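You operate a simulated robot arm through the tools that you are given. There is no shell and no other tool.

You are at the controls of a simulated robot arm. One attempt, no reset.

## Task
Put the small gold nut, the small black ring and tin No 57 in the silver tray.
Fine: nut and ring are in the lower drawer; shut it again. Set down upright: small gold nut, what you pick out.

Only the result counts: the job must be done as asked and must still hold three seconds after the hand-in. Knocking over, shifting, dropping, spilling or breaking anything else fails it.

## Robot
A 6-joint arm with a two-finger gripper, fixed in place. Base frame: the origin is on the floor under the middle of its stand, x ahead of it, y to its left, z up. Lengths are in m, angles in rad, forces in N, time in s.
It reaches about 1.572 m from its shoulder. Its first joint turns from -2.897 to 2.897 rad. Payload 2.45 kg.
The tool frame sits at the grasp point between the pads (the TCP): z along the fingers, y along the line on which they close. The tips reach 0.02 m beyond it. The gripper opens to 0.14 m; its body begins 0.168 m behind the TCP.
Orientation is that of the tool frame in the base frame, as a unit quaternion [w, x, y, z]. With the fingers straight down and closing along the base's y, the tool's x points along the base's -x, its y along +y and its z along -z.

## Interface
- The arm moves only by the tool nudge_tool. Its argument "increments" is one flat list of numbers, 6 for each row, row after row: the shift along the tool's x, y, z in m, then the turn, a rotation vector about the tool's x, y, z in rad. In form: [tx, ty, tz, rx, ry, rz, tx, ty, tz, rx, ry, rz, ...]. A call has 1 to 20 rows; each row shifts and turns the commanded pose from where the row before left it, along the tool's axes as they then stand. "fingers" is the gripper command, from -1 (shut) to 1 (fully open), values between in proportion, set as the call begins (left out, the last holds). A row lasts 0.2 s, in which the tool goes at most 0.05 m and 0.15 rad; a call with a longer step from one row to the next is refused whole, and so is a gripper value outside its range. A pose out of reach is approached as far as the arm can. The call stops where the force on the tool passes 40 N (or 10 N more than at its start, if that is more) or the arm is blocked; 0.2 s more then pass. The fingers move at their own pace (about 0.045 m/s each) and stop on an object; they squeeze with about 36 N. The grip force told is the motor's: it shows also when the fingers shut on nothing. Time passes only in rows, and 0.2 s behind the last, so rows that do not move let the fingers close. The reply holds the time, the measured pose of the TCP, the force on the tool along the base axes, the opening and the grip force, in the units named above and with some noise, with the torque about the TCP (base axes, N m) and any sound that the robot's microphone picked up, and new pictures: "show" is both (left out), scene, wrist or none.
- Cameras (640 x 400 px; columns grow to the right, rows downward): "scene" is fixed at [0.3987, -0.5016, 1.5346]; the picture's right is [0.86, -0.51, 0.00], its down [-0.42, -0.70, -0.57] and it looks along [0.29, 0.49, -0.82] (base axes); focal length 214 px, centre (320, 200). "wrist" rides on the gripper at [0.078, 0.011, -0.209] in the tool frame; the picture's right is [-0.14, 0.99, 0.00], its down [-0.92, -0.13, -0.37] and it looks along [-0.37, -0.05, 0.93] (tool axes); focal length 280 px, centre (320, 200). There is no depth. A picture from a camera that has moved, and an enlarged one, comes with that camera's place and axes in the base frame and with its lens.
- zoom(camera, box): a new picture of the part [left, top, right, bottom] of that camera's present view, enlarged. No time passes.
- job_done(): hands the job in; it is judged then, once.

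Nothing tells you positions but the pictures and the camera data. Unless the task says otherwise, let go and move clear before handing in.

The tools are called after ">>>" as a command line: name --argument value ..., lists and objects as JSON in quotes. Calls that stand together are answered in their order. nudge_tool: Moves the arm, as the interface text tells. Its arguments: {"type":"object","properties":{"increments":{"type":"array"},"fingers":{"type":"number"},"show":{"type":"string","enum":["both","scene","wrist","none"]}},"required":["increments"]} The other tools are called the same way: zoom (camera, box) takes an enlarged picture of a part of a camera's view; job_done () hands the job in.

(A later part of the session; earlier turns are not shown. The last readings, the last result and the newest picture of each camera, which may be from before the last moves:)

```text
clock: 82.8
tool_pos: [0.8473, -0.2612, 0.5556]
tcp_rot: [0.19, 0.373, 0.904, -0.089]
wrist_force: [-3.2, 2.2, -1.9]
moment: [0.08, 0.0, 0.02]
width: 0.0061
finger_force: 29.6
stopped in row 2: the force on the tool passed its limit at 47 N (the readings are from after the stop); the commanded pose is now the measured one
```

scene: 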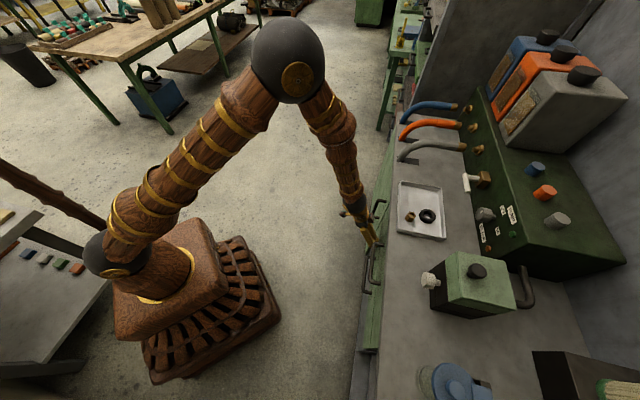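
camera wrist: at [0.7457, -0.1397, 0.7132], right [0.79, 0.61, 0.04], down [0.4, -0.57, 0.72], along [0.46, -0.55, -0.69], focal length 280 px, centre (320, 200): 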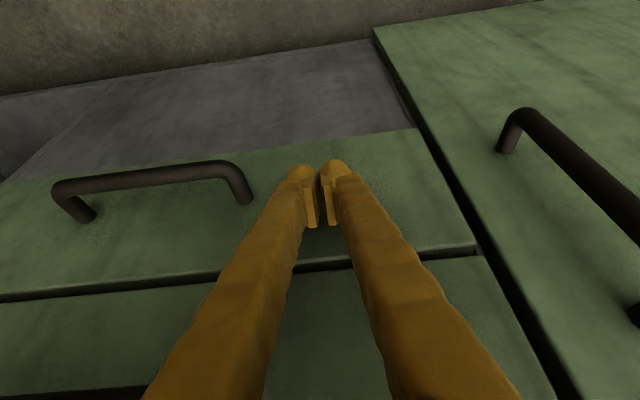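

The drawer is firmly shut. I'll back away from it and rise toward the shelf level, keeping the tilt, to look at the tins.

>>> nudge_tool --increments '[0.0302, 0, -0.014, 0, 0, 0, 0.0302, 0, -0.014, 0, 0, 0, 0.0302, 0, -0.014, 0, 0, 0, -0.0189, -0.0008, -0.0407, 0, 0, 0, -0.0189, -0.0008, -0.0407, 0, 0, 0, -0.0189, -0.0008, -0.0407, 0, 0, 0, -0.0189, -0.0008, -0.0407, 0, 0, 0, -0.0189, -0.0008, -0.0407, 0, 0, 0, -0.0189, -0.0008, -0.0407, 0, 0, 0, -0.0189, -0.0008, -0.0407, 0, 0, 0, -0.0189, -0.0008, -0.0407, 0, 0, 0, -0.0189, -0.0008, -0.0407, 0, 0, 0, -0.0189, -0.0008, -0.0407, 0, 0, 0, -0.0189, -0.0008, -0.0407, 0, 0, 0, -0.0189, -0.0008, -0.0407, 0, 0, 0, -0.0189, -0.0008, -0.0407, 0, 0, 0, -0.0189, -0.0008, -0.0407, 0, 0, 0, -0.0189, -0.0008, -0.0407, 0, 0, 0]' --show "both"

```text
clock: 86.6
tool_pos: [0.7811, -0.196, 1.2308]
tcp_rot: [0.19, 0.374, 0.903, -0.09]
wrist_force: [0.0, 0.6, -0.2]
moment: [0.0, -0.01, -0.01]
width: 0.0001
finger_force: 30.1
camera wrist: at [0.6807, -0.0748, 1.389], right [0.79, 0.61, 0.04], down [0.4, -0.57, 0.72], along [0.46, -0.55, -0.7], focal length 280 px, centre (320, 200)
```

scene: 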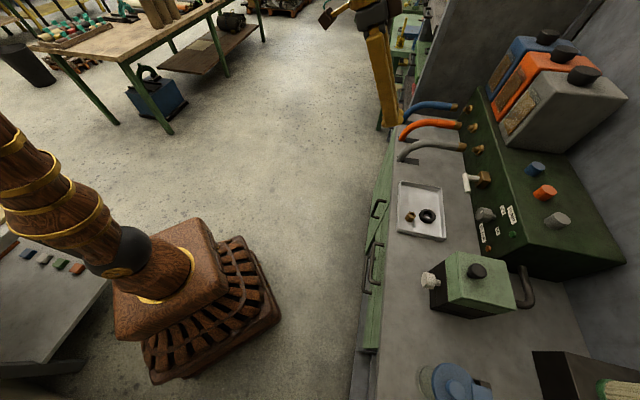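
wrist: 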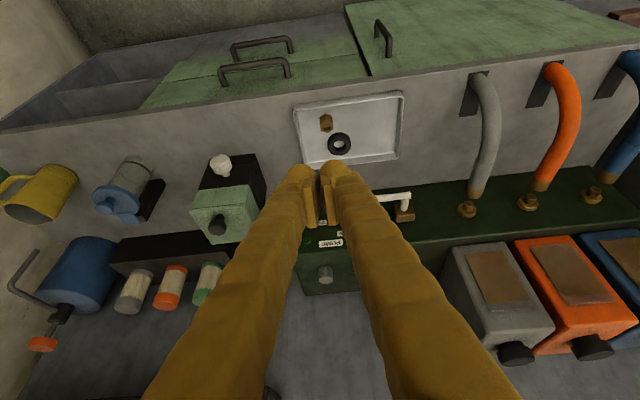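

Everything is in order and the drawer is closed. I'll move forward and left at shelf height, open the fingers, and tilt up toward the tins.

>>> nudge_tool --increments '[-0.0298, -0.0333, 0, 0, 0, 0, -0.0298, -0.0333, 0, 0, 0, 0, -0.0298, -0.0333, 0, 0, 0, 0, -0.0298, -0.0333, 0, 0, 0, 0, -0.0298, -0.0333, 0, 0, 0, 0, -0.0298, -0.0333, 0, 0, 0, 0, 0, 0, 0, 0, -0.1, 0, 0, 0, 0, 0, -0.1, 0, 0, 0, 0, 0, -0.1, 0]' --fingers 1 --show "both"

>>> zoom --camera "scene" --box '[320, 180, 420, 380]'

```text
clock: 88.6
tool_pos: [0.7569, -0.4503, 1.3064]
tcp_rot: [0.323, 0.356, 0.865, -0.145]
wrist_force: [1.0, -0.1, -0.1]
moment: [-0.04, 0.02, 0.0]
width: 0.1401
finger_force: 0.1
camera wrist: at [0.6272, -0.3021, 1.4112], right [0.78, 0.63, 0.07], down [0.24, -0.39, 0.89], along [0.58, -0.67, -0.45], focal length 280 px, centre (320, 200)
```

scene: 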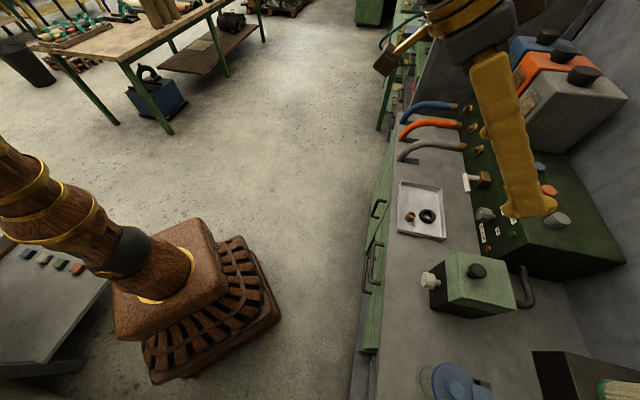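
wrist: 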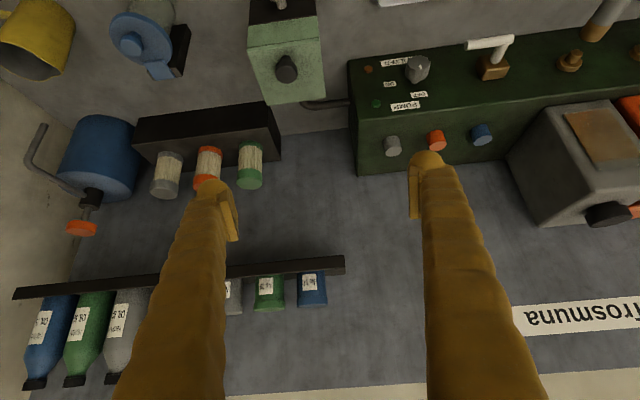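

```text
2.00 times, centred on (370, 280) of scene
camera zoom: at [0.3987, -0.5016, 1.5346], right [0.86, -0.51, 0.0], down [-0.42, -0.7, -0.57], along [0.29, 0.49, -0.82], focal length 429 px, centre (220, 40)
```

zoom: 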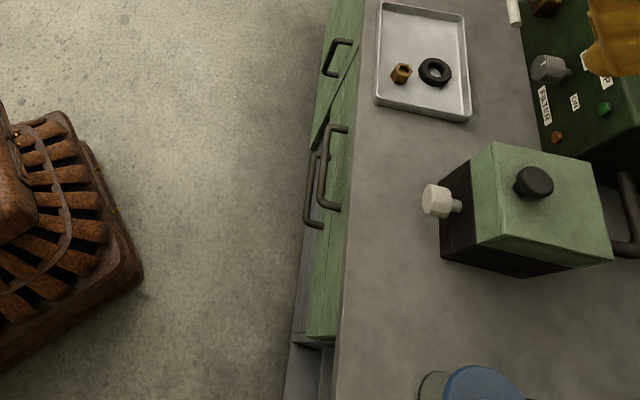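

The drawer is shut as before. The tins are now visible on the shelf, so I'll zoom in on No 57 and its neighbours.

>>> zoom --camera "wrist" --box '[220, 240, 370, 330]'

>>> zoom --camera "wrist" --box '[0, 220, 400, 400]'

```text
4.27 times, centred on (295, 285) of wrist
camera zoom: at [0.6272, -0.3021, 1.4112], right [0.78, 0.63, 0.07], down [0.24, -0.39, 0.89], along [0.58, -0.67, -0.45], focal length 1196 px, centre (427, -163)
```

zoom: 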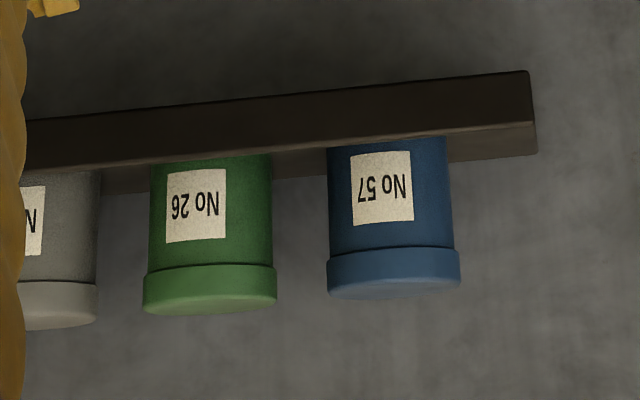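

```text
1.60 times, centred on (200, 310) of wrist
camera zoom: at [0.6272, -0.3021, 1.4112], right [0.78, 0.63, 0.07], down [0.24, -0.39, 0.89], along [0.58, -0.67, -0.45], focal length 449 px, centre (512, 24)
```

zoom: 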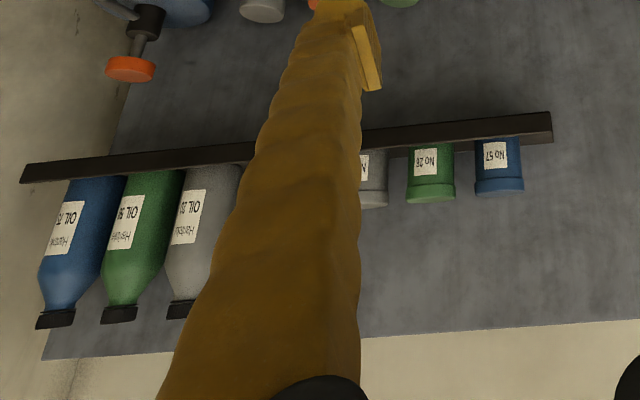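

Blue tin reads No 57. To get its depth precisely I'll take two views with a sideways baseline, squaring up the tool orientation first.

>>> nudge_tool --increments '[0, 0, 0, -0.018, -0.027, 0.011, 0, 0.04, 0, 0, 0, 0, 0, 0.04, 0, 0, 0, 0, 0, 0, 0, 0, 0, 0]' --show "wrist"

>>> zoom --camera "wrist" --box '[200, 240, 350, 330]'

>>> nudge_tool --increments '[0, -0.04, 0, 0, 0, 0, 0, -0.04, 0, 0, 0, 0, 0, -0.04, 0, 0, 0, 0, 0, -0.04, 0, 0, 0, 0, 0, -0.04, 0, 0, 0, 0, 0, 0, 0, 0, 0, 0]' --show "wrist"

>>> zoom --camera "wrist" --box '[270, 240, 420, 330]'

```text
clock: 89.6
tool_pos: [0.8148, -0.3961, 1.3049]
tcp_rot: [0.338, 0.358, 0.859, -0.14]
wrist_force: [-0.8, 0.1, -0.6]
moment: [-0.01, 0.03, 0.01]
width: 0.1402
finger_force: 0.0
camera wrist: at [0.6811, -0.2463, 1.4035], right [0.77, 0.63, 0.1], down [0.21, -0.39, 0.9], along [0.6, -0.67, -0.43], focal length 280 px, centre (320, 200)
```

wrist: 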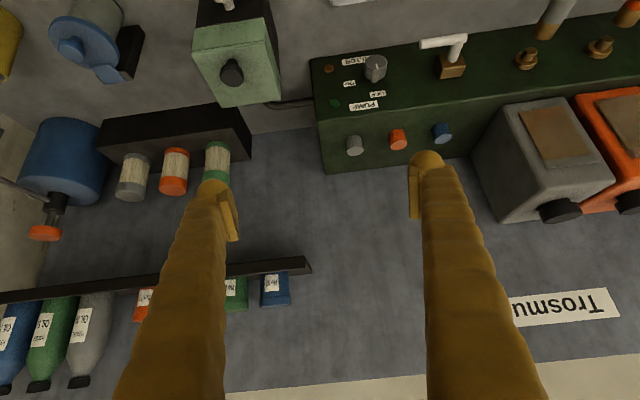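

```text
4.27 times, centred on (275, 285) of wrist
camera zoom: at [0.6811, -0.2463, 1.4035], right [0.77, 0.63, 0.1], down [0.21, -0.39, 0.9], along [0.6, -0.67, -0.43], focal length 1196 px, centre (512, -163)
```

zoom: 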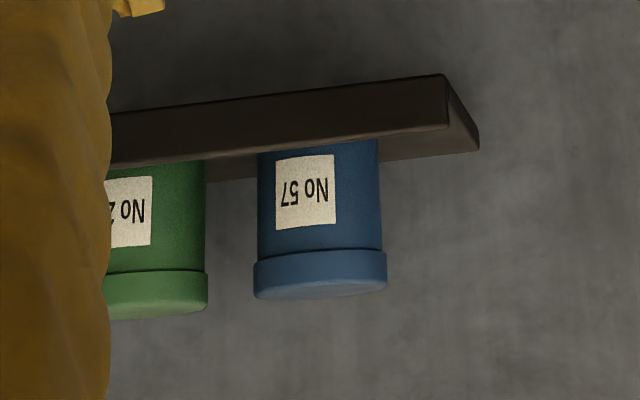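

```text
clock: 91.0
tool_pos: [0.6697, -0.5356, 1.3051]
tcp_rot: [0.339, 0.356, 0.859, -0.14]
wrist_force: [-0.6, 0.0, -0.1]
moment: [-0.03, 0.0, -0.01]
width: 0.1397
finger_force: 0.1
camera wrist: at [0.536, -0.387, 1.4042], right [0.77, 0.63, 0.1], down [0.21, -0.39, 0.9], along [0.6, -0.67, -0.43], focal length 280 px, centre (320, 200)
```

wrist: 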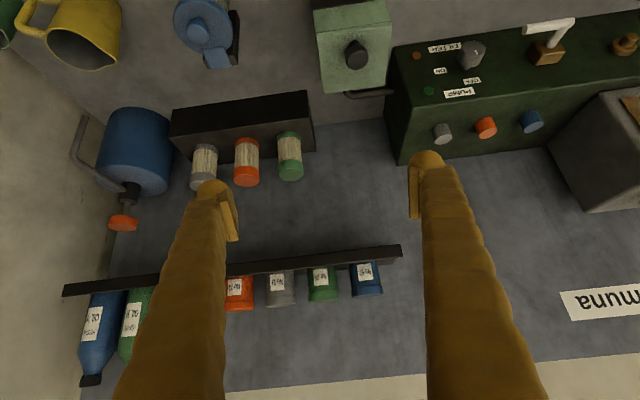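

```text
4.27 times, centred on (345, 285) of wrist
camera zoom: at [0.536, -0.387, 1.4042], right [0.77, 0.63, 0.1], down [0.21, -0.39, 0.9], along [0.6, -0.67, -0.43], focal length 1196 px, centre (213, -163)
```

zoom: 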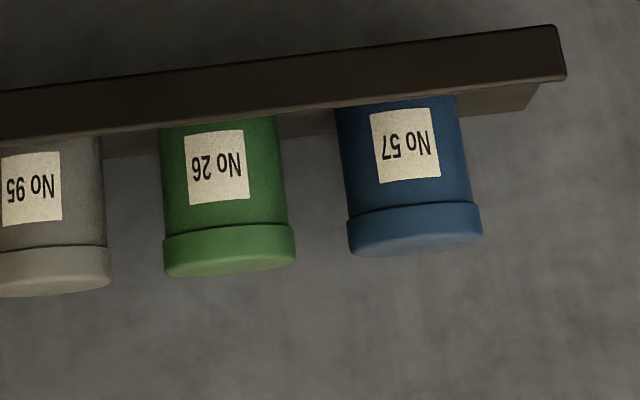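

>>> zoom --camera "wrist" --box '[340, 245, 410, 305]'

>>> zoom --camera "wrist" --box '[280, 245, 350, 305]'

```text
6.67 times, centred on (375, 275) of wrist
camera zoom: at [0.536, -0.387, 1.4042], right [0.77, 0.63, 0.1], down [0.21, -0.39, 0.9], along [0.6, -0.67, -0.43], focal length 1869 px, centre (-47, -300)
```

zoom: 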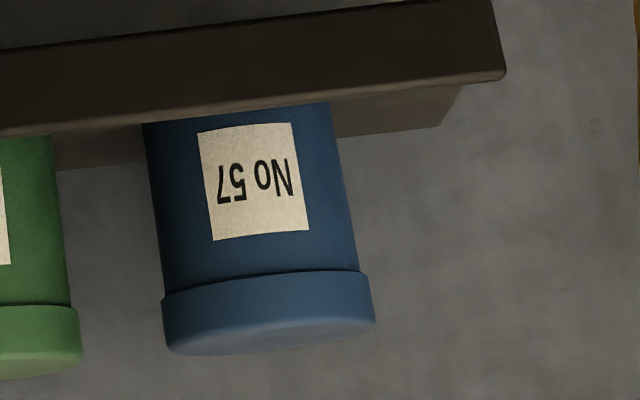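

```text
6.67 times, centred on (315, 275) of wrist
camera zoom: at [0.536, -0.387, 1.4042], right [0.77, 0.63, 0.1], down [0.21, -0.39, 0.9], along [0.6, -0.67, -0.43], focal length 1869 px, centre (353, -300)
```

zoom: 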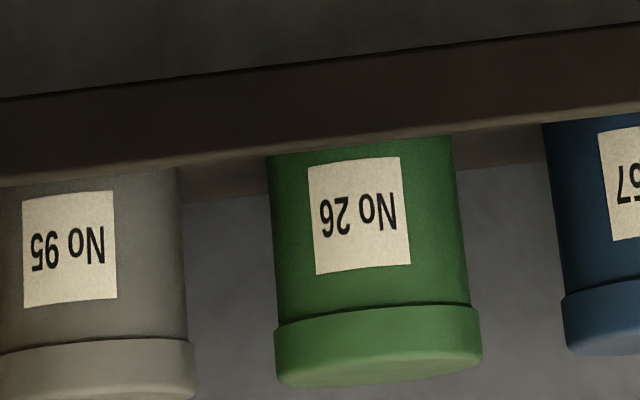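

Triangulation now gives: tin No 57 axis at d≈1.295, s≈0.150, spanning z 1.267–1.341, with a low lip in front and neighbour No 26 9.5 cm to its left. I'll approach from the free right side, yawed about 38° and pitched 15° down, so the left finger clears No 26. First I'll take up that orientation at a distance.

>>> nudge_tool --increments '[-0.0194, 0.041, 0.0085, 0, 0, 0, -0.0194, 0.041, 0.0085, 0, 0, 0, -0.0194, 0.041, 0.0085, 0, 0, 0, -0.0194, 0.041, 0.0085, 0, 0, 0, -0.0194, 0.041, 0.0085, 0, 0, 0, 0, 0, 0, 0.09595, -0.08968, 0.0577, 0, 0, 0, 0.09595, -0.08968, 0.0577, 0, 0, 0, 0.09595, -0.08968, 0.0577, 0, 0, 0, 0.09595, -0.08968, 0.0577, 0, 0, 0, 0.09595, -0.08968, 0.0577, 0, 0, 0, 0.09595, -0.08968, 0.0577]' --fingers 0.143 --show "both"

```text
clock: 93.4
tool_pos: [0.8864, -0.4634, 1.3422]
tcp_rot: [0.456, 0.527, 0.592, -0.403]
wrist_force: [-0.6, 0.5, 0.2]
moment: [0.13, -0.02, 0.05]
width: 0.0803
finger_force: 0.2
camera wrist: at [0.8708, -0.2404, 1.3212], right [0.99, 0.08, 0.14], down [-0.14, 0.1, 0.98], along [0.07, -0.99, 0.11], focal length 280 px, centre (320, 200)
```

scene: 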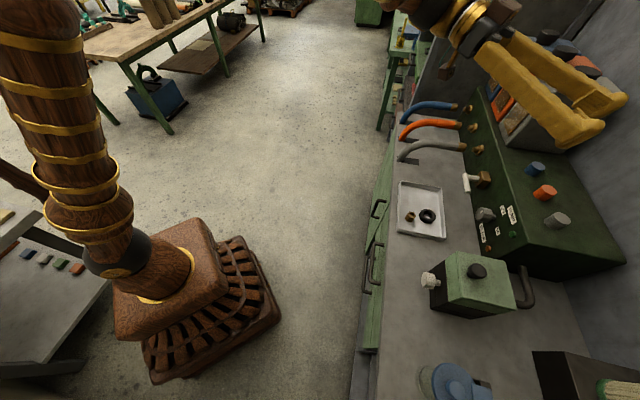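
wrist: 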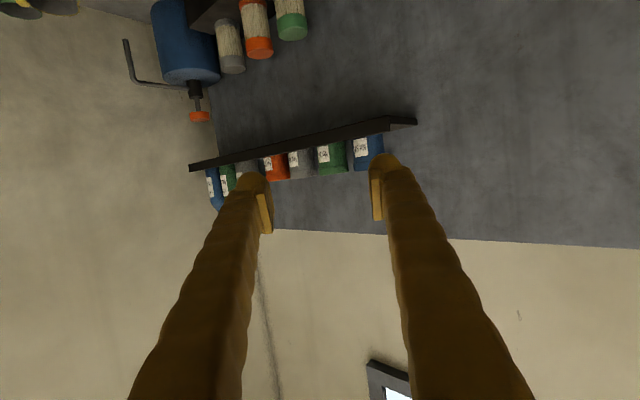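

The orientation is right and the predicted tin position matches the picture. I'll move to a standoff point 14 cm from the tin along the approach line.

>>> nudge_tool --increments '[-0.0096, 0.0154, 0.0363, 0, 0, 0, -0.0096, 0.0154, 0.0363, 0, 0, 0, -0.0096, 0.0154, 0.0363, 0, 0, 0, -0.0096, 0.0154, 0.0363, 0, 0, 0, -0.0096, 0.0154, 0.0363, 0, 0, 0, -0.0094, 0.0152, 0.036, 0, 0, 0]' --show "both"

>>> zoom --camera "wrist" --box '[220, 60, 420, 240]'

```text
clock: 94.8
tool_pos: [1.0056, -0.6741, 1.3398]
tcp_rot: [0.457, 0.526, 0.594, -0.402]
wrist_force: [-0.5, 0.6, 0.5]
moment: [0.09, 0.02, 0.06]
width: 0.0802
finger_force: 0.1
camera wrist: at [0.9892, -0.4516, 1.3187], right [0.99, 0.09, 0.14], down [-0.14, 0.1, 0.98], along [0.07, -0.99, 0.11], focal length 280 px, centre (320, 200)
```

scene: 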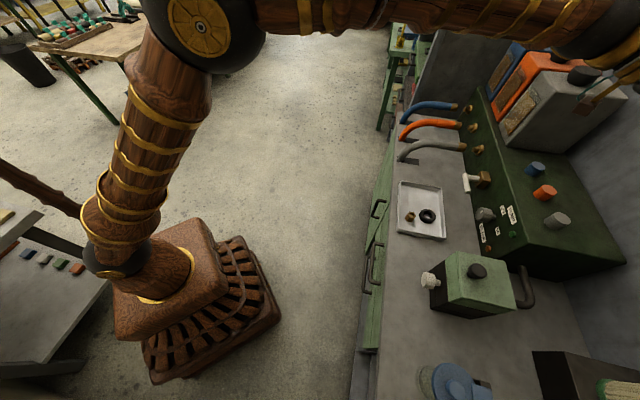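
wrist: 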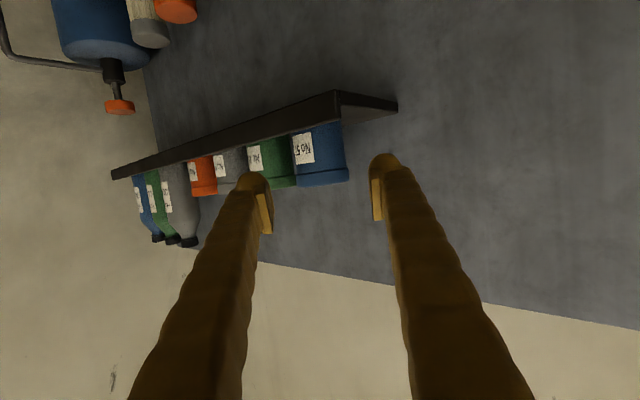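

```text
2.22 times, centred on (320, 150) of wrist
camera zoom: at [0.9892, -0.4516, 1.3187], right [0.99, 0.09, 0.14], down [-0.14, 0.1, 0.98], along [0.07, -0.99, 0.11], focal length 623 px, centre (320, 311)
```

zoom: 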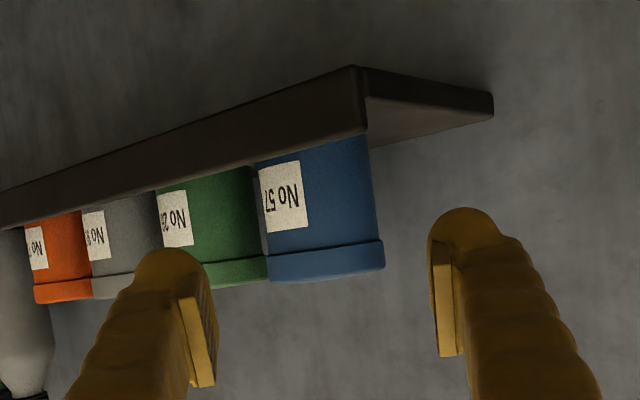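

The tin is centred on the approach line and the left finger has room beside No 26. I'll advance 8 cm and re-check.

>>> nudge_tool --increments '[0, 0, 0.03, 0, 0, 0, 0, 0, 0.03, 0, 0, 0, 0, 0, 0.02, 0, 0, 0]' --show "wrist"

>>> zoom --camera "wrist" --box '[220, 60, 420, 240]'

```text
clock: 95.6
tool_pos: [1.0154, -0.7513, 1.3224]
tcp_rot: [0.457, 0.526, 0.594, -0.403]
wrist_force: [0.0, 0.4, 0.5]
moment: [0.03, -0.01, 0.01]
width: 0.0804
finger_force: 0.1
camera wrist: at [0.9991, -0.5286, 1.3005], right [0.99, 0.09, 0.14], down [-0.14, 0.1, 0.98], along [0.07, -0.99, 0.11], focal length 280 px, centre (320, 200)
```

wrist: 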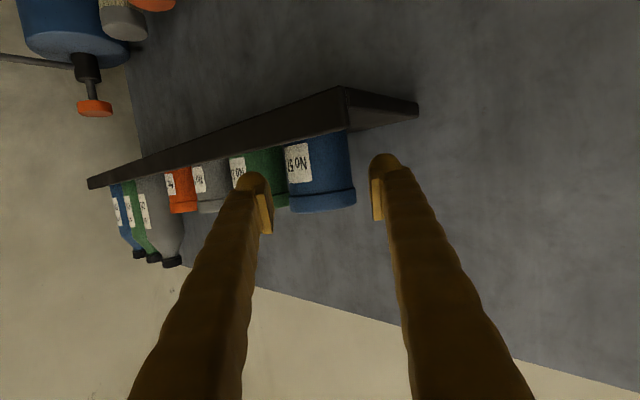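

```text
2.22 times, centred on (320, 150) of wrist
camera zoom: at [0.9991, -0.5286, 1.3005], right [0.99, 0.09, 0.14], down [-0.14, 0.1, 0.98], along [0.07, -0.99, 0.11], focal length 623 px, centre (320, 311)
```

zoom: 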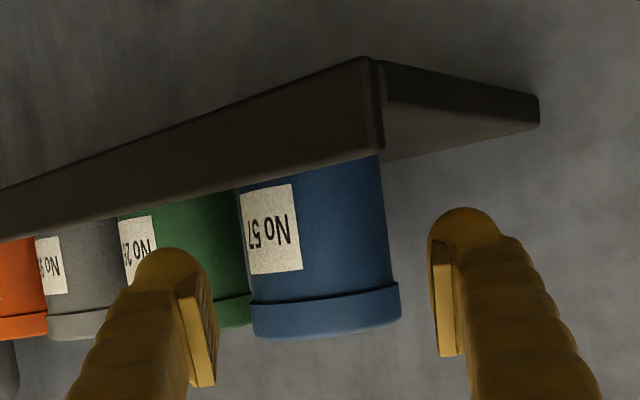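

>>> nudge_tool --increments '[0, 0, 0.018, 0, 0, 0, 0, 0, 0.017, 0, 0, 0]' --show "wrist"

>>> zoom --camera "wrist" --box '[200, 80, 440, 280]'

```text
clock: 96.2
tool_pos: [1.0181, -0.7846, 1.3125]
tcp_rot: [0.456, 0.526, 0.594, -0.403]
wrist_force: [-0.6, 0.4, 0.4]
moment: [-0.01, -0.01, -0.06]
width: 0.0801
finger_force: 0.0
camera wrist: at [1.0028, -0.5627, 1.2914], right [0.99, 0.09, 0.13], down [-0.14, 0.1, 0.98], along [0.07, -0.99, 0.11], focal length 280 px, centre (320, 200)
```

wrist: 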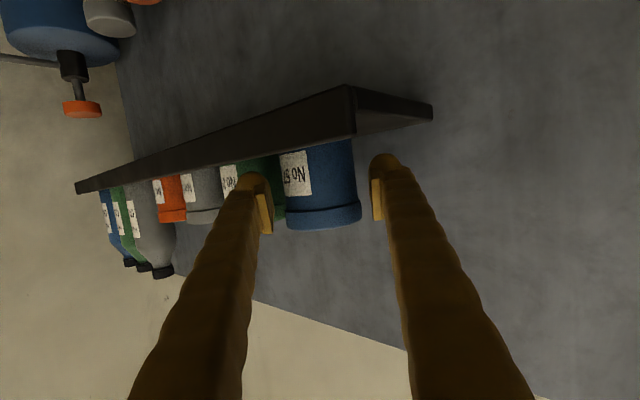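

```text
2.00 times, centred on (320, 180) of wrist
camera zoom: at [1.0028, -0.5627, 1.2914], right [0.99, 0.09, 0.13], down [-0.14, 0.1, 0.98], along [0.07, -0.99, 0.11], focal length 561 px, centre (320, 240)
```

zoom: 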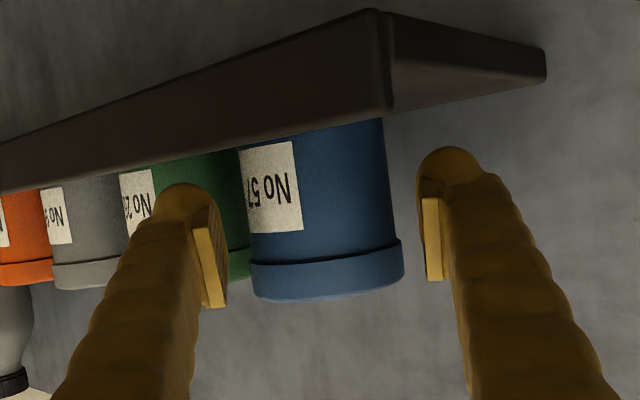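

>>> nudge_tool --increments '[0, 0, 0.012, 0, 0, 0, 0, 0, 0.01, 0, 0, 0]' --show "both"

>>> zoom --camera "wrist" --box '[200, 80, 440, 280]'

```text
clock: 96.8
tool_pos: [1.0213, -0.8063, 1.3065]
tcp_rot: [0.456, 0.526, 0.594, -0.403]
wrist_force: [0.4, -0.3, 0.0]
moment: [0.0, -0.01, -0.01]
width: 0.0801
finger_force: 0.0
camera wrist: at [1.0057, -0.5851, 1.2846], right [0.99, 0.09, 0.13], down [-0.14, 0.1, 0.98], along [0.07, -0.99, 0.11], focal length 280 px, centre (320, 200)
```

scene: 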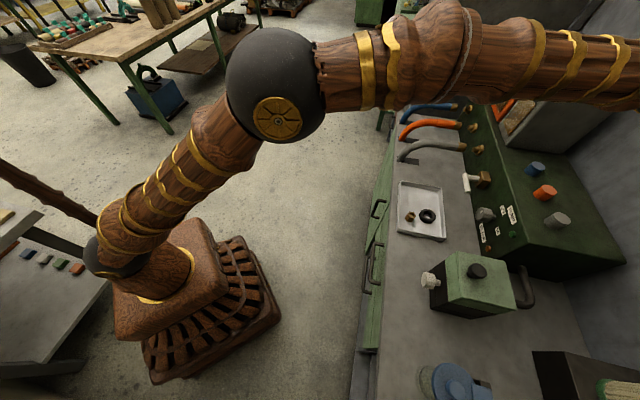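
wrist: 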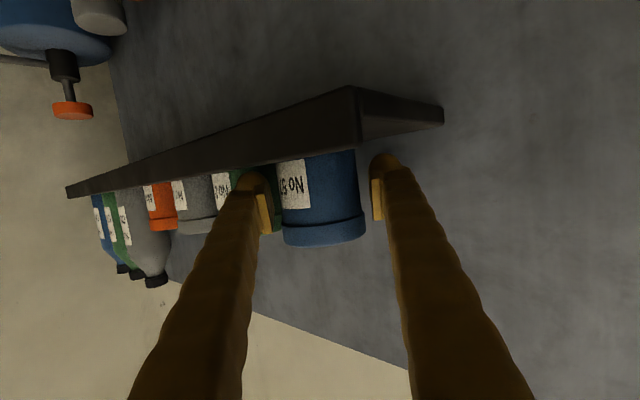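

```text
2.00 times, centred on (320, 180) of wrist
camera zoom: at [1.0057, -0.5851, 1.2846], right [0.99, 0.09, 0.13], down [-0.14, 0.1, 0.98], along [0.07, -0.99, 0.11], focal length 561 px, centre (320, 240)
```

zoom: 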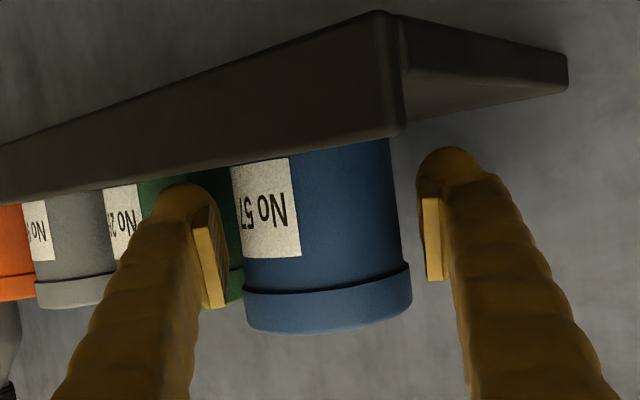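

The tin sits squarely between the pads with no contact force. I'll close the gripper.

>>> nudge_tool --increments '[0, 0, 0.002, 0, 0, 0, 0, 0, 0, 0, 0, 0, 0, 0, 0, 0, 0, 0, 0, 0, 0, 0, 0, 0]' --fingers -1 --show "wrist"

>>> zoom --camera "wrist" --box '[200, 80, 440, 280]'

```text
clock: 97.8
tool_pos: [1.0225, -0.8082, 1.3049]
tcp_rot: [0.457, 0.526, 0.593, -0.404]
wrist_force: [1.7, -0.4, 6.2]
moment: [0.0, -0.03, 0.04]
width: 0.067
finger_force: 36.0
camera wrist: at [1.0064, -0.5858, 1.2839], right [0.99, 0.09, 0.14], down [-0.14, 0.1, 0.98], along [0.07, -0.99, 0.11], focal length 280 px, centre (320, 200)
```

wrist: 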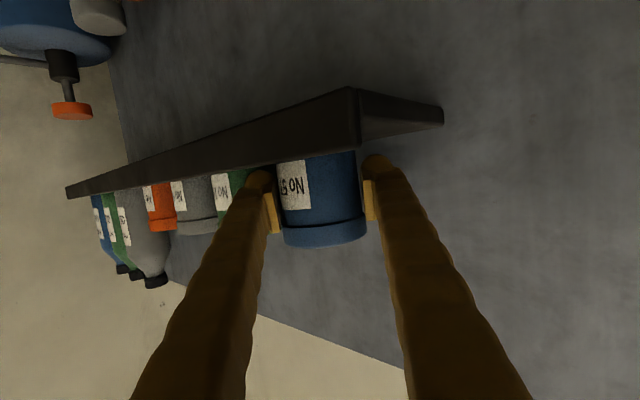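

```text
2.00 times, centred on (320, 180) of wrist
camera zoom: at [1.0064, -0.5858, 1.2839], right [0.99, 0.09, 0.14], down [-0.14, 0.1, 0.98], along [0.07, -0.99, 0.11], focal length 561 px, centre (320, 240)
```

zoom: 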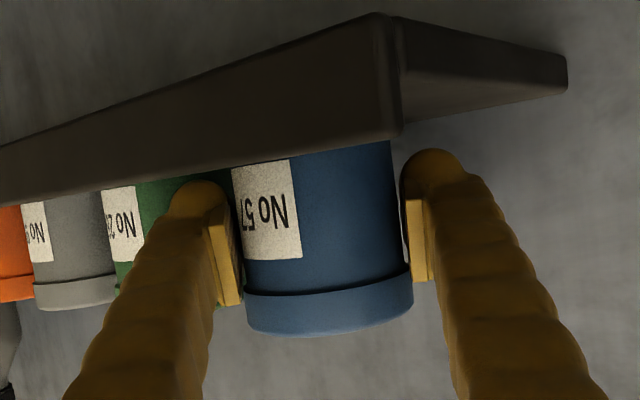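

I have the tin at 67 mm and 36 N. I'll lift it straight up clear of the lip.

>>> nudge_tool --increments '[-0.0048, 0, -0.0013, 0, 0, 0, -0.0097, 0, -0.0026, 0, 0, 0, -0.0193, 0, -0.0052, 0, 0, 0, -0.0193, 0, -0.0052, 0, 0, 0]' --show "wrist"

>>> zoom --camera "wrist" --box '[200, 80, 440, 280]'

```text
clock: 98.8
tool_pos: [1.0222, -0.8083, 1.3599]
tcp_rot: [0.456, 0.526, 0.594, -0.403]
wrist_force: [-0.1, 0.4, -2.9]
moment: [-0.05, 0.03, 0.04]
width: 0.0667
finger_force: 36.2
camera wrist: at [1.0061, -0.5857, 1.3388], right [0.99, 0.09, 0.13], down [-0.14, 0.1, 0.98], along [0.07, -0.99, 0.11], focal length 280 px, centre (320, 200)
```

wrist: 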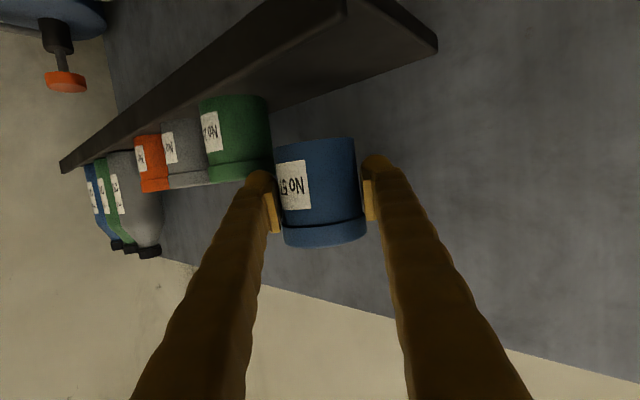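

```text
2.00 times, centred on (320, 180) of wrist
camera zoom: at [1.0061, -0.5857, 1.3388], right [0.99, 0.09, 0.13], down [-0.14, 0.1, 0.98], along [0.07, -0.99, 0.11], focal length 561 px, centre (320, 240)
```

zoom: 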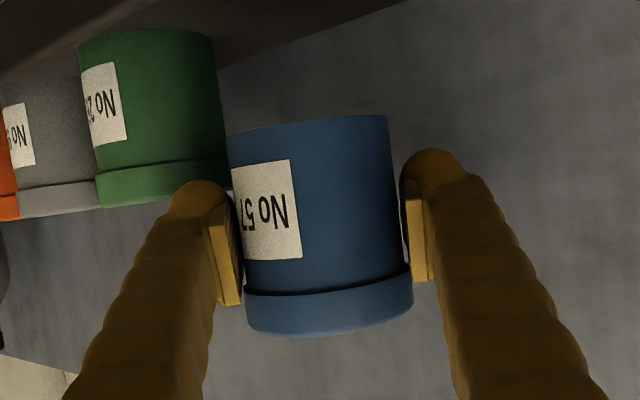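

The tin came up upright and No 26 is undisturbed. I'll carry it level, backing away diagonally toward the tray.

>>> nudge_tool --increments '[0.00576, 0.00197, -0.02148, 0, 0, 0, 0.01152, 0.00393, -0.04296, 0, 0, 0, 0.01152, 0.00393, -0.04296, 0, 0, 0, 0.01152, 0.00393, -0.04296, 0, 0, 0, 0.01152, 0.00393, -0.04296, 0, 0, 0, 0.01152, 0.00393, -0.04296, 0, 0, 0, 0.01152, 0.00393, -0.04296, 0, 0, 0, 0.01152, 0.00393, -0.04296, 0, 0, 0, 0.01152, 0.00393, -0.04296, 0, 0, 0, 0.01152, 0.00393, -0.04296, 0, 0, 0, 0.01152, 0.00393, -0.04296, 0, 0, 0, 0.01152, 0.00393, -0.04296, 0, 0, 0, 0.00576, 0.00197, -0.02148, 0, 0, 0]' --show "both"

```text
clock: 101.6
tool_pos: [1.0041, -0.2705, 1.3598]
tcp_rot: [0.456, 0.527, 0.593, -0.404]
wrist_force: [0.1, 0.1, -1.9]
moment: [0.01, 0.01, -0.01]
width: 0.0667
finger_force: 36.1
camera wrist: at [0.9876, -0.0491, 1.338], right [0.99, 0.08, 0.13], down [-0.14, 0.1, 0.98], along [0.07, -0.99, 0.11], focal length 280 px, centre (320, 200)
```

scene: 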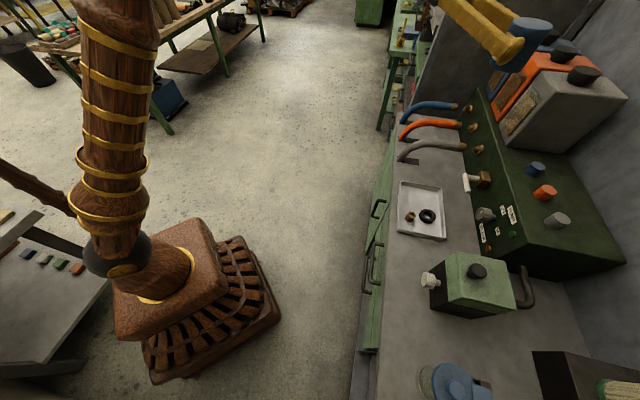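
wrist: 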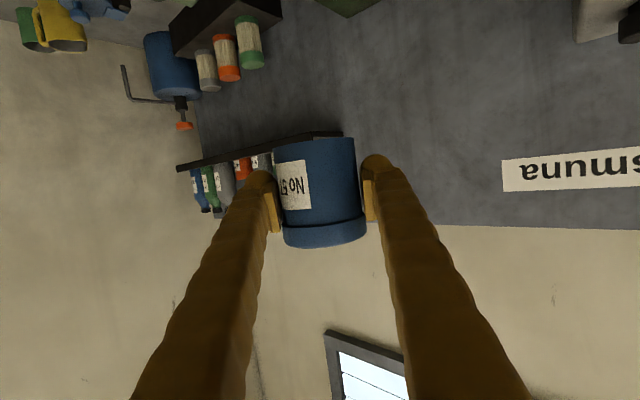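

The tin is above the tray area. I'll lower it most of the way.

>>> nudge_tool --increments '[0.0404, 0, 0.0108, 0, 0, 0, 0.0404, 0, 0.0108, 0, 0, 0, 0.0404, 0, 0.0108, 0, 0, 0, 0.0404, 0, 0.0108, 0, 0, 0, 0.0404, 0, 0.0108, 0, 0, 0, 0.0404, 0, 0.0108, 0, 0, 0, 0.0404, 0, 0.0108, 0, 0, 0, 0.0404, 0, 0.0108, 0, 0, 0, 0.0404, 0, 0.0108, 0, 0, 0, 0.0404, 0, 0.0108, 0, 0, 0]' --show "both"

>>> zoom --camera "scene" --box '[380, 130, 480, 250]'

```text
clock: 103.8
tool_pos: [1.0061, -0.2693, 0.9432]
tcp_rot: [0.457, 0.526, 0.593, -0.403]
wrist_force: [0.7, 0.7, -1.4]
moment: [0.07, 0.03, -0.03]
width: 0.067
finger_force: 35.9
camera wrist: at [0.9895, -0.0469, 0.9218], right [0.99, 0.09, 0.14], down [-0.14, 0.1, 0.98], along [0.07, -0.99, 0.11], focal length 280 px, centre (320, 200)
```

scene: 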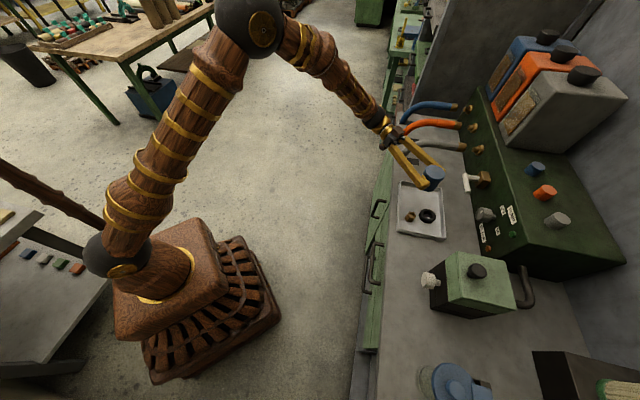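
wrist: 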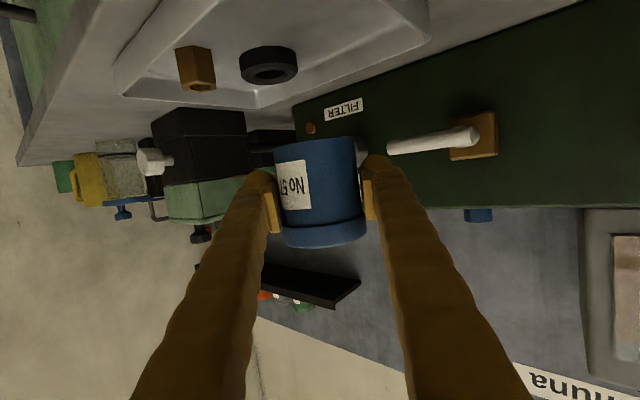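

```text
3.33 times, centred on (430, 190) of scene
camera zoom: at [0.3987, -0.5016, 1.5346], right [0.86, -0.51, 0.0], down [-0.42, -0.7, -0.57], along [0.29, 0.49, -0.82], focal length 715 px, centre (-47, 233)
```

zoom: 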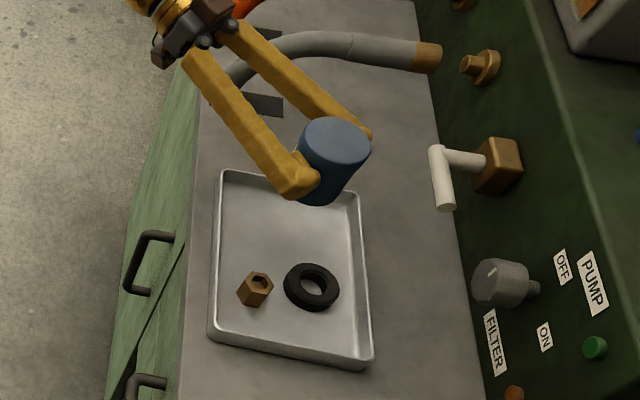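

The way is clear and the tin will land in the free part of the tray. I'll lower it to just above the floor.

>>> nudge_tool --increments '[0.029, 0, 0.0078, 0, 0, 0, 0.029, 0, 0.0078, 0, 0, 0, 0.0193, 0, 0.0052, 0, 0, 0]' --show "both"

>>> zoom --camera "scene" --box '[390, 160, 460, 250]'

>>> zoom --camera "wrist" --box '[200, 80, 440, 280]'

```text
clock: 104.6
tool_pos: [1.0064, -0.2697, 0.8615]
tcp_rot: [0.457, 0.526, 0.594, -0.403]
wrist_force: [0.5, 0.4, -2.4]
moment: [0.01, -0.02, -0.01]
width: 0.0666
finger_force: 36.0
camera wrist: at [0.9903, -0.0476, 0.8405], right [0.99, 0.09, 0.14], down [-0.14, 0.1, 0.98], along [0.07, -0.99, 0.11], focal length 280 px, centre (320, 200)
```

scene: 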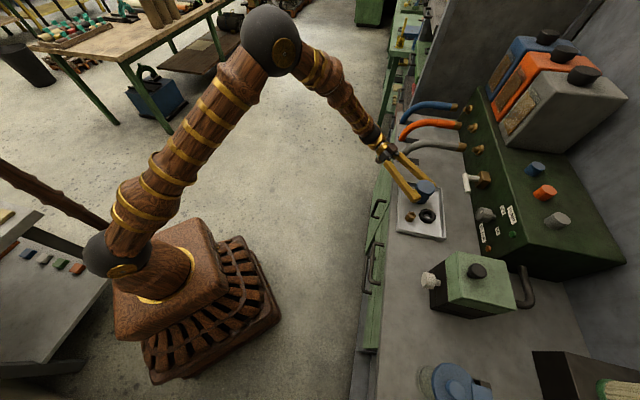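
wrist: 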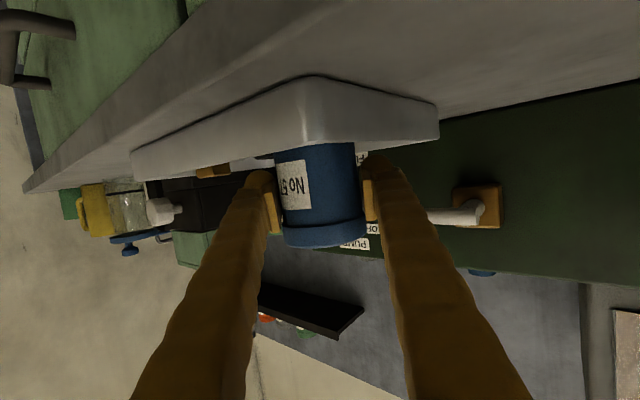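

```text
4.44 times, centred on (425, 205) of scene
camera zoom: at [0.3987, -0.5016, 1.5346], right [0.86, -0.51, 0.0], down [-0.42, -0.7, -0.57], along [0.29, 0.49, -0.82], focal length 953 px, centre (-147, 178)
```

zoom: 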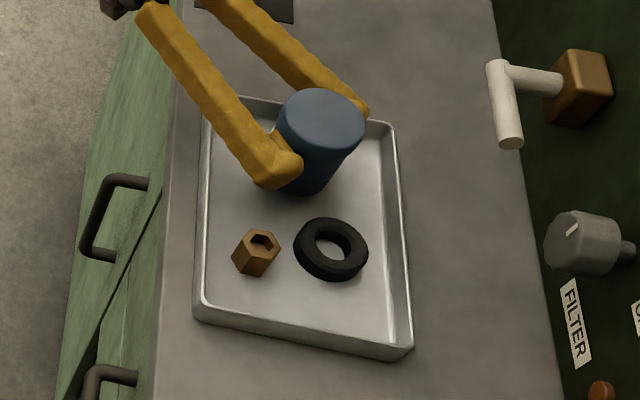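

```text
2.00 times, centred on (320, 180) of wrist
camera zoom: at [0.9903, -0.0476, 0.8405], right [0.99, 0.09, 0.14], down [-0.14, 0.1, 0.98], along [0.07, -0.99, 0.11], focal length 561 px, centre (320, 240)
```

zoom: 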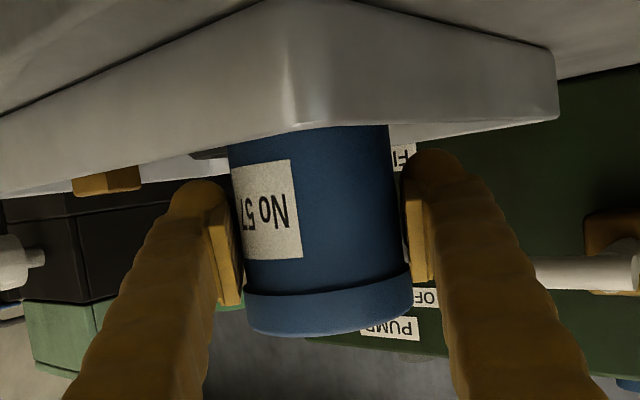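

>>> nudge_tool --increments '[0.0058, 0, 0.0016, 0, 0, 0, 0.0058, 0, 0.0016, 0, 0, 0]' --show "none"

```text
clock: 105.2
tool_pos: [1.0063, -0.2702, 0.85]
tcp_rot: [0.456, 0.526, 0.594, -0.402]
wrist_force: [-0.2, -0.4, -2.4]
moment: [-0.03, 0.03, -0.02]
width: 0.0666
finger_force: 36.0
```

>>> nudge_tool --increments '[0.0029, 0, 0.0008, 0, 0, 0, 0.0029, 0, 0.0008, 0, 0, 0]' --show "none"

```text
clock: 105.8
tool_pos: [1.0065, -0.2703, 0.8459]
tcp_rot: [0.457, 0.526, 0.593, -0.403]
wrist_force: [-2.9, 0.7, 8.8]
moment: [-0.37, 0.2, -0.13]
width: 0.0667
finger_force: 35.6
```

Contact is felt. I'll look before releasing.

>>> zoom --camera "scene" --box '[390, 160, 460, 250]'

>>> zoom --camera "wrist" --box '[200, 60, 440, 260]'

```text
4.44 times, centred on (425, 205) of scene
camera zoom: at [0.3987, -0.5016, 1.5346], right [0.86, -0.51, 0.0], down [-0.42, -0.7, -0.57], along [0.29, 0.49, -0.82], focal length 953 px, centre (-147, 178)
```

zoom: 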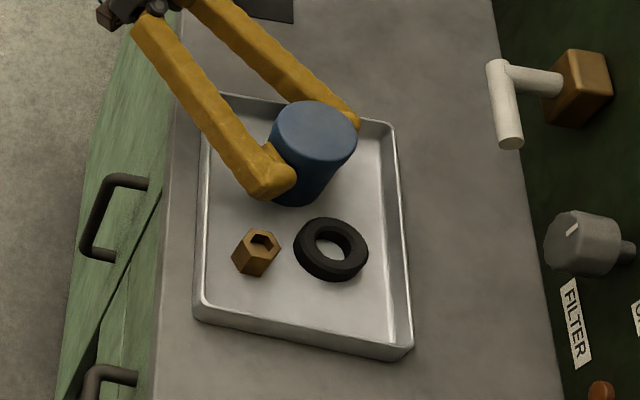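

```text
2.00 times, centred on (320, 160) of wrist
camera zoom: at [0.9899, -0.0481, 0.8239], right [0.99, 0.08, 0.14], down [-0.14, 0.1, 0.98], along [0.07, -0.99, 0.11], focal length 561 px, centre (320, 280)
```

zoom: 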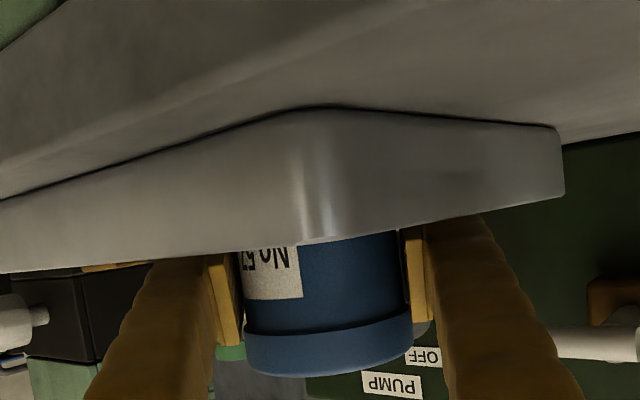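

The tin stands on the tray floor, upright and clear of the nut and ring. I'll open the fingers just enough to release it.

>>> nudge_tool --increments '[0, 0, 0, 0, 0, 0, 0, 0, 0, 0, 0, 0]' --fingers 0.13 --show "both"

>>> zoom --camera "scene" --box '[390, 160, 460, 250]'

>>> zoom --camera "wrist" --box '[200, 60, 440, 260]'

```text
clock: 106.4
tool_pos: [1.006, -0.27, 0.8438]
tcp_rot: [0.457, 0.525, 0.594, -0.402]
wrist_force: [-0.8, 0.1, 0.0]
moment: [0.0, 0.01, -0.01]
width: 0.079
finger_force: 0.0
camera wrist: at [0.9898, -0.048, 0.8229], right [0.99, 0.08, 0.13], down [-0.14, 0.1, 0.98], along [0.07, -0.99, 0.11], focal length 280 px, centre (320, 200)
```

scene: 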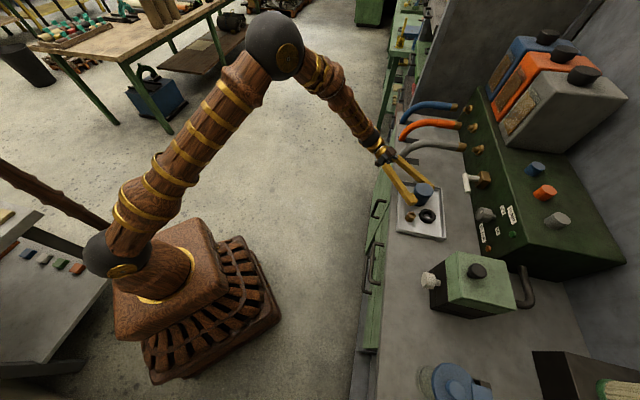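
wrist: 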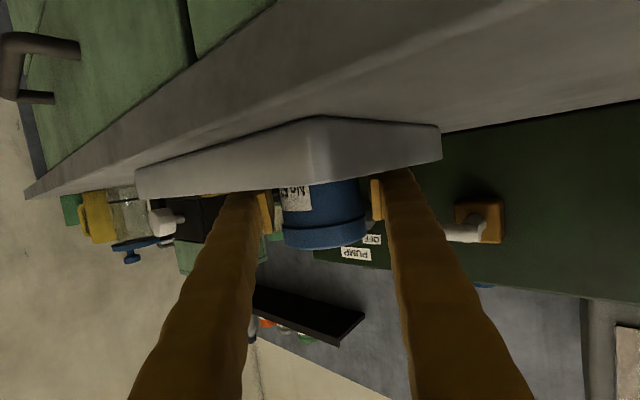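

```text
4.44 times, centred on (425, 205) of scene
camera zoom: at [0.3987, -0.5016, 1.5346], right [0.86, -0.51, 0.0], down [-0.42, -0.7, -0.57], along [0.29, 0.49, -0.82], focal length 953 px, centre (-147, 178)
```

zoom: 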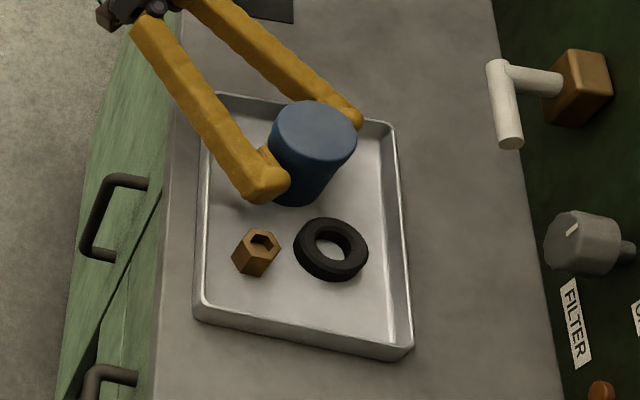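

```text
2.00 times, centred on (320, 160) of wrist
camera zoom: at [0.9898, -0.048, 0.8229], right [0.99, 0.08, 0.13], down [-0.14, 0.1, 0.98], along [0.07, -0.99, 0.11], focal length 561 px, centre (320, 280)
```

zoom: 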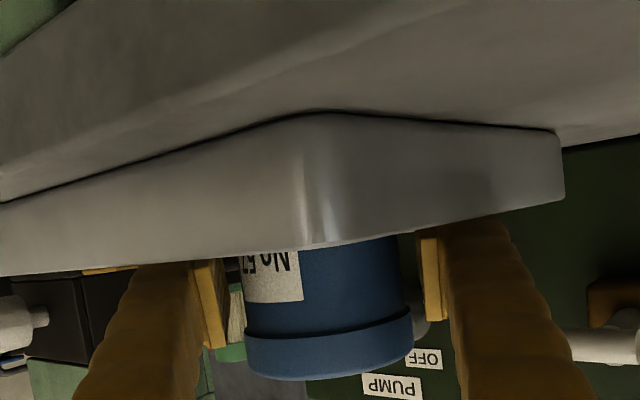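

Released cleanly and the tin stays put. I'll open slightly more for clearance and back straight out along the tool axis.

>>> nudge_tool --increments '[0, 0, 0, 0, 0, 0, 0, 0, -0.01, 0, 0, 0, 0, 0, -0.02, 0, 0, 0, 0, 0, -0.025, 0, 0, 0]' --fingers 0.25 --show "both"

>>> zoom --camera "scene" --box '[390, 160, 460, 250]'

```text
clock: 107.4
tool_pos: [0.9986, -0.2199, 0.8581]
tcp_rot: [0.456, 0.526, 0.594, -0.403]
wrist_force: [0.3, -0.5, -0.1]
moment: [-0.01, -0.01, 0.01]
width: 0.0875
finger_force: 0.1
camera wrist: at [0.9828, 0.0027, 0.837], right [0.99, 0.08, 0.13], down [-0.14, 0.1, 0.98], along [0.07, -0.99, 0.11], focal length 280 px, centre (320, 200)
```

scene: 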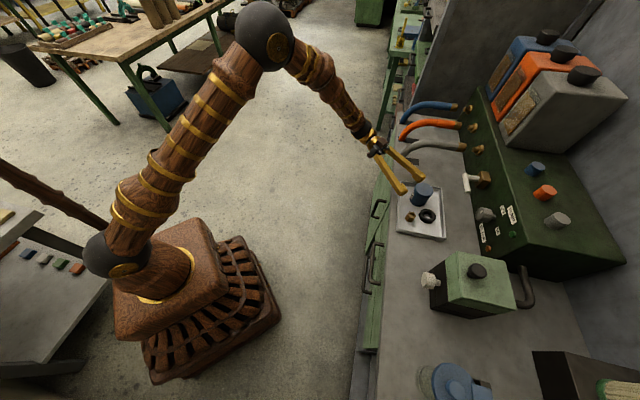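
wrist: 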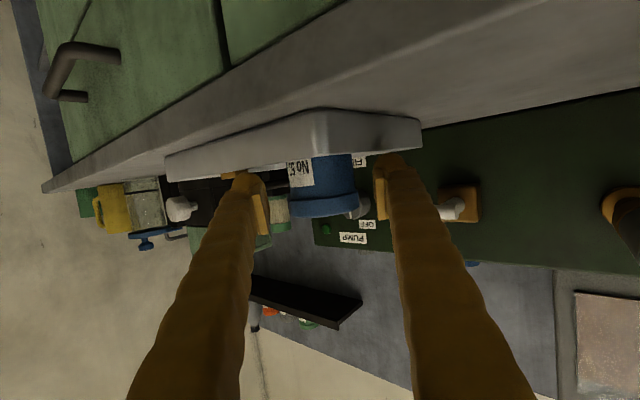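

```text
4.44 times, centred on (425, 205) of scene
camera zoom: at [0.3987, -0.5016, 1.5346], right [0.86, -0.51, 0.0], down [-0.42, -0.7, -0.57], along [0.29, 0.49, -0.82], focal length 953 px, centre (-147, 178)
```

zoom: 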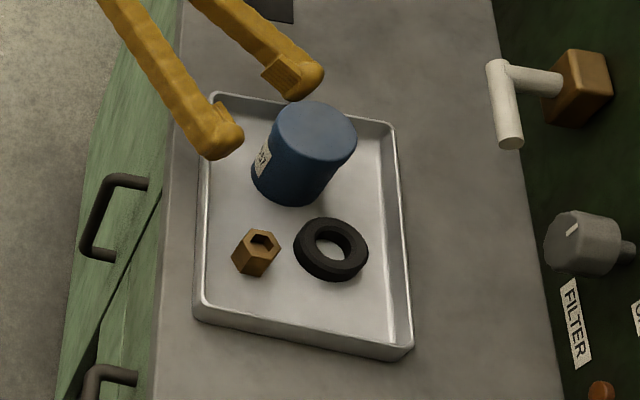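

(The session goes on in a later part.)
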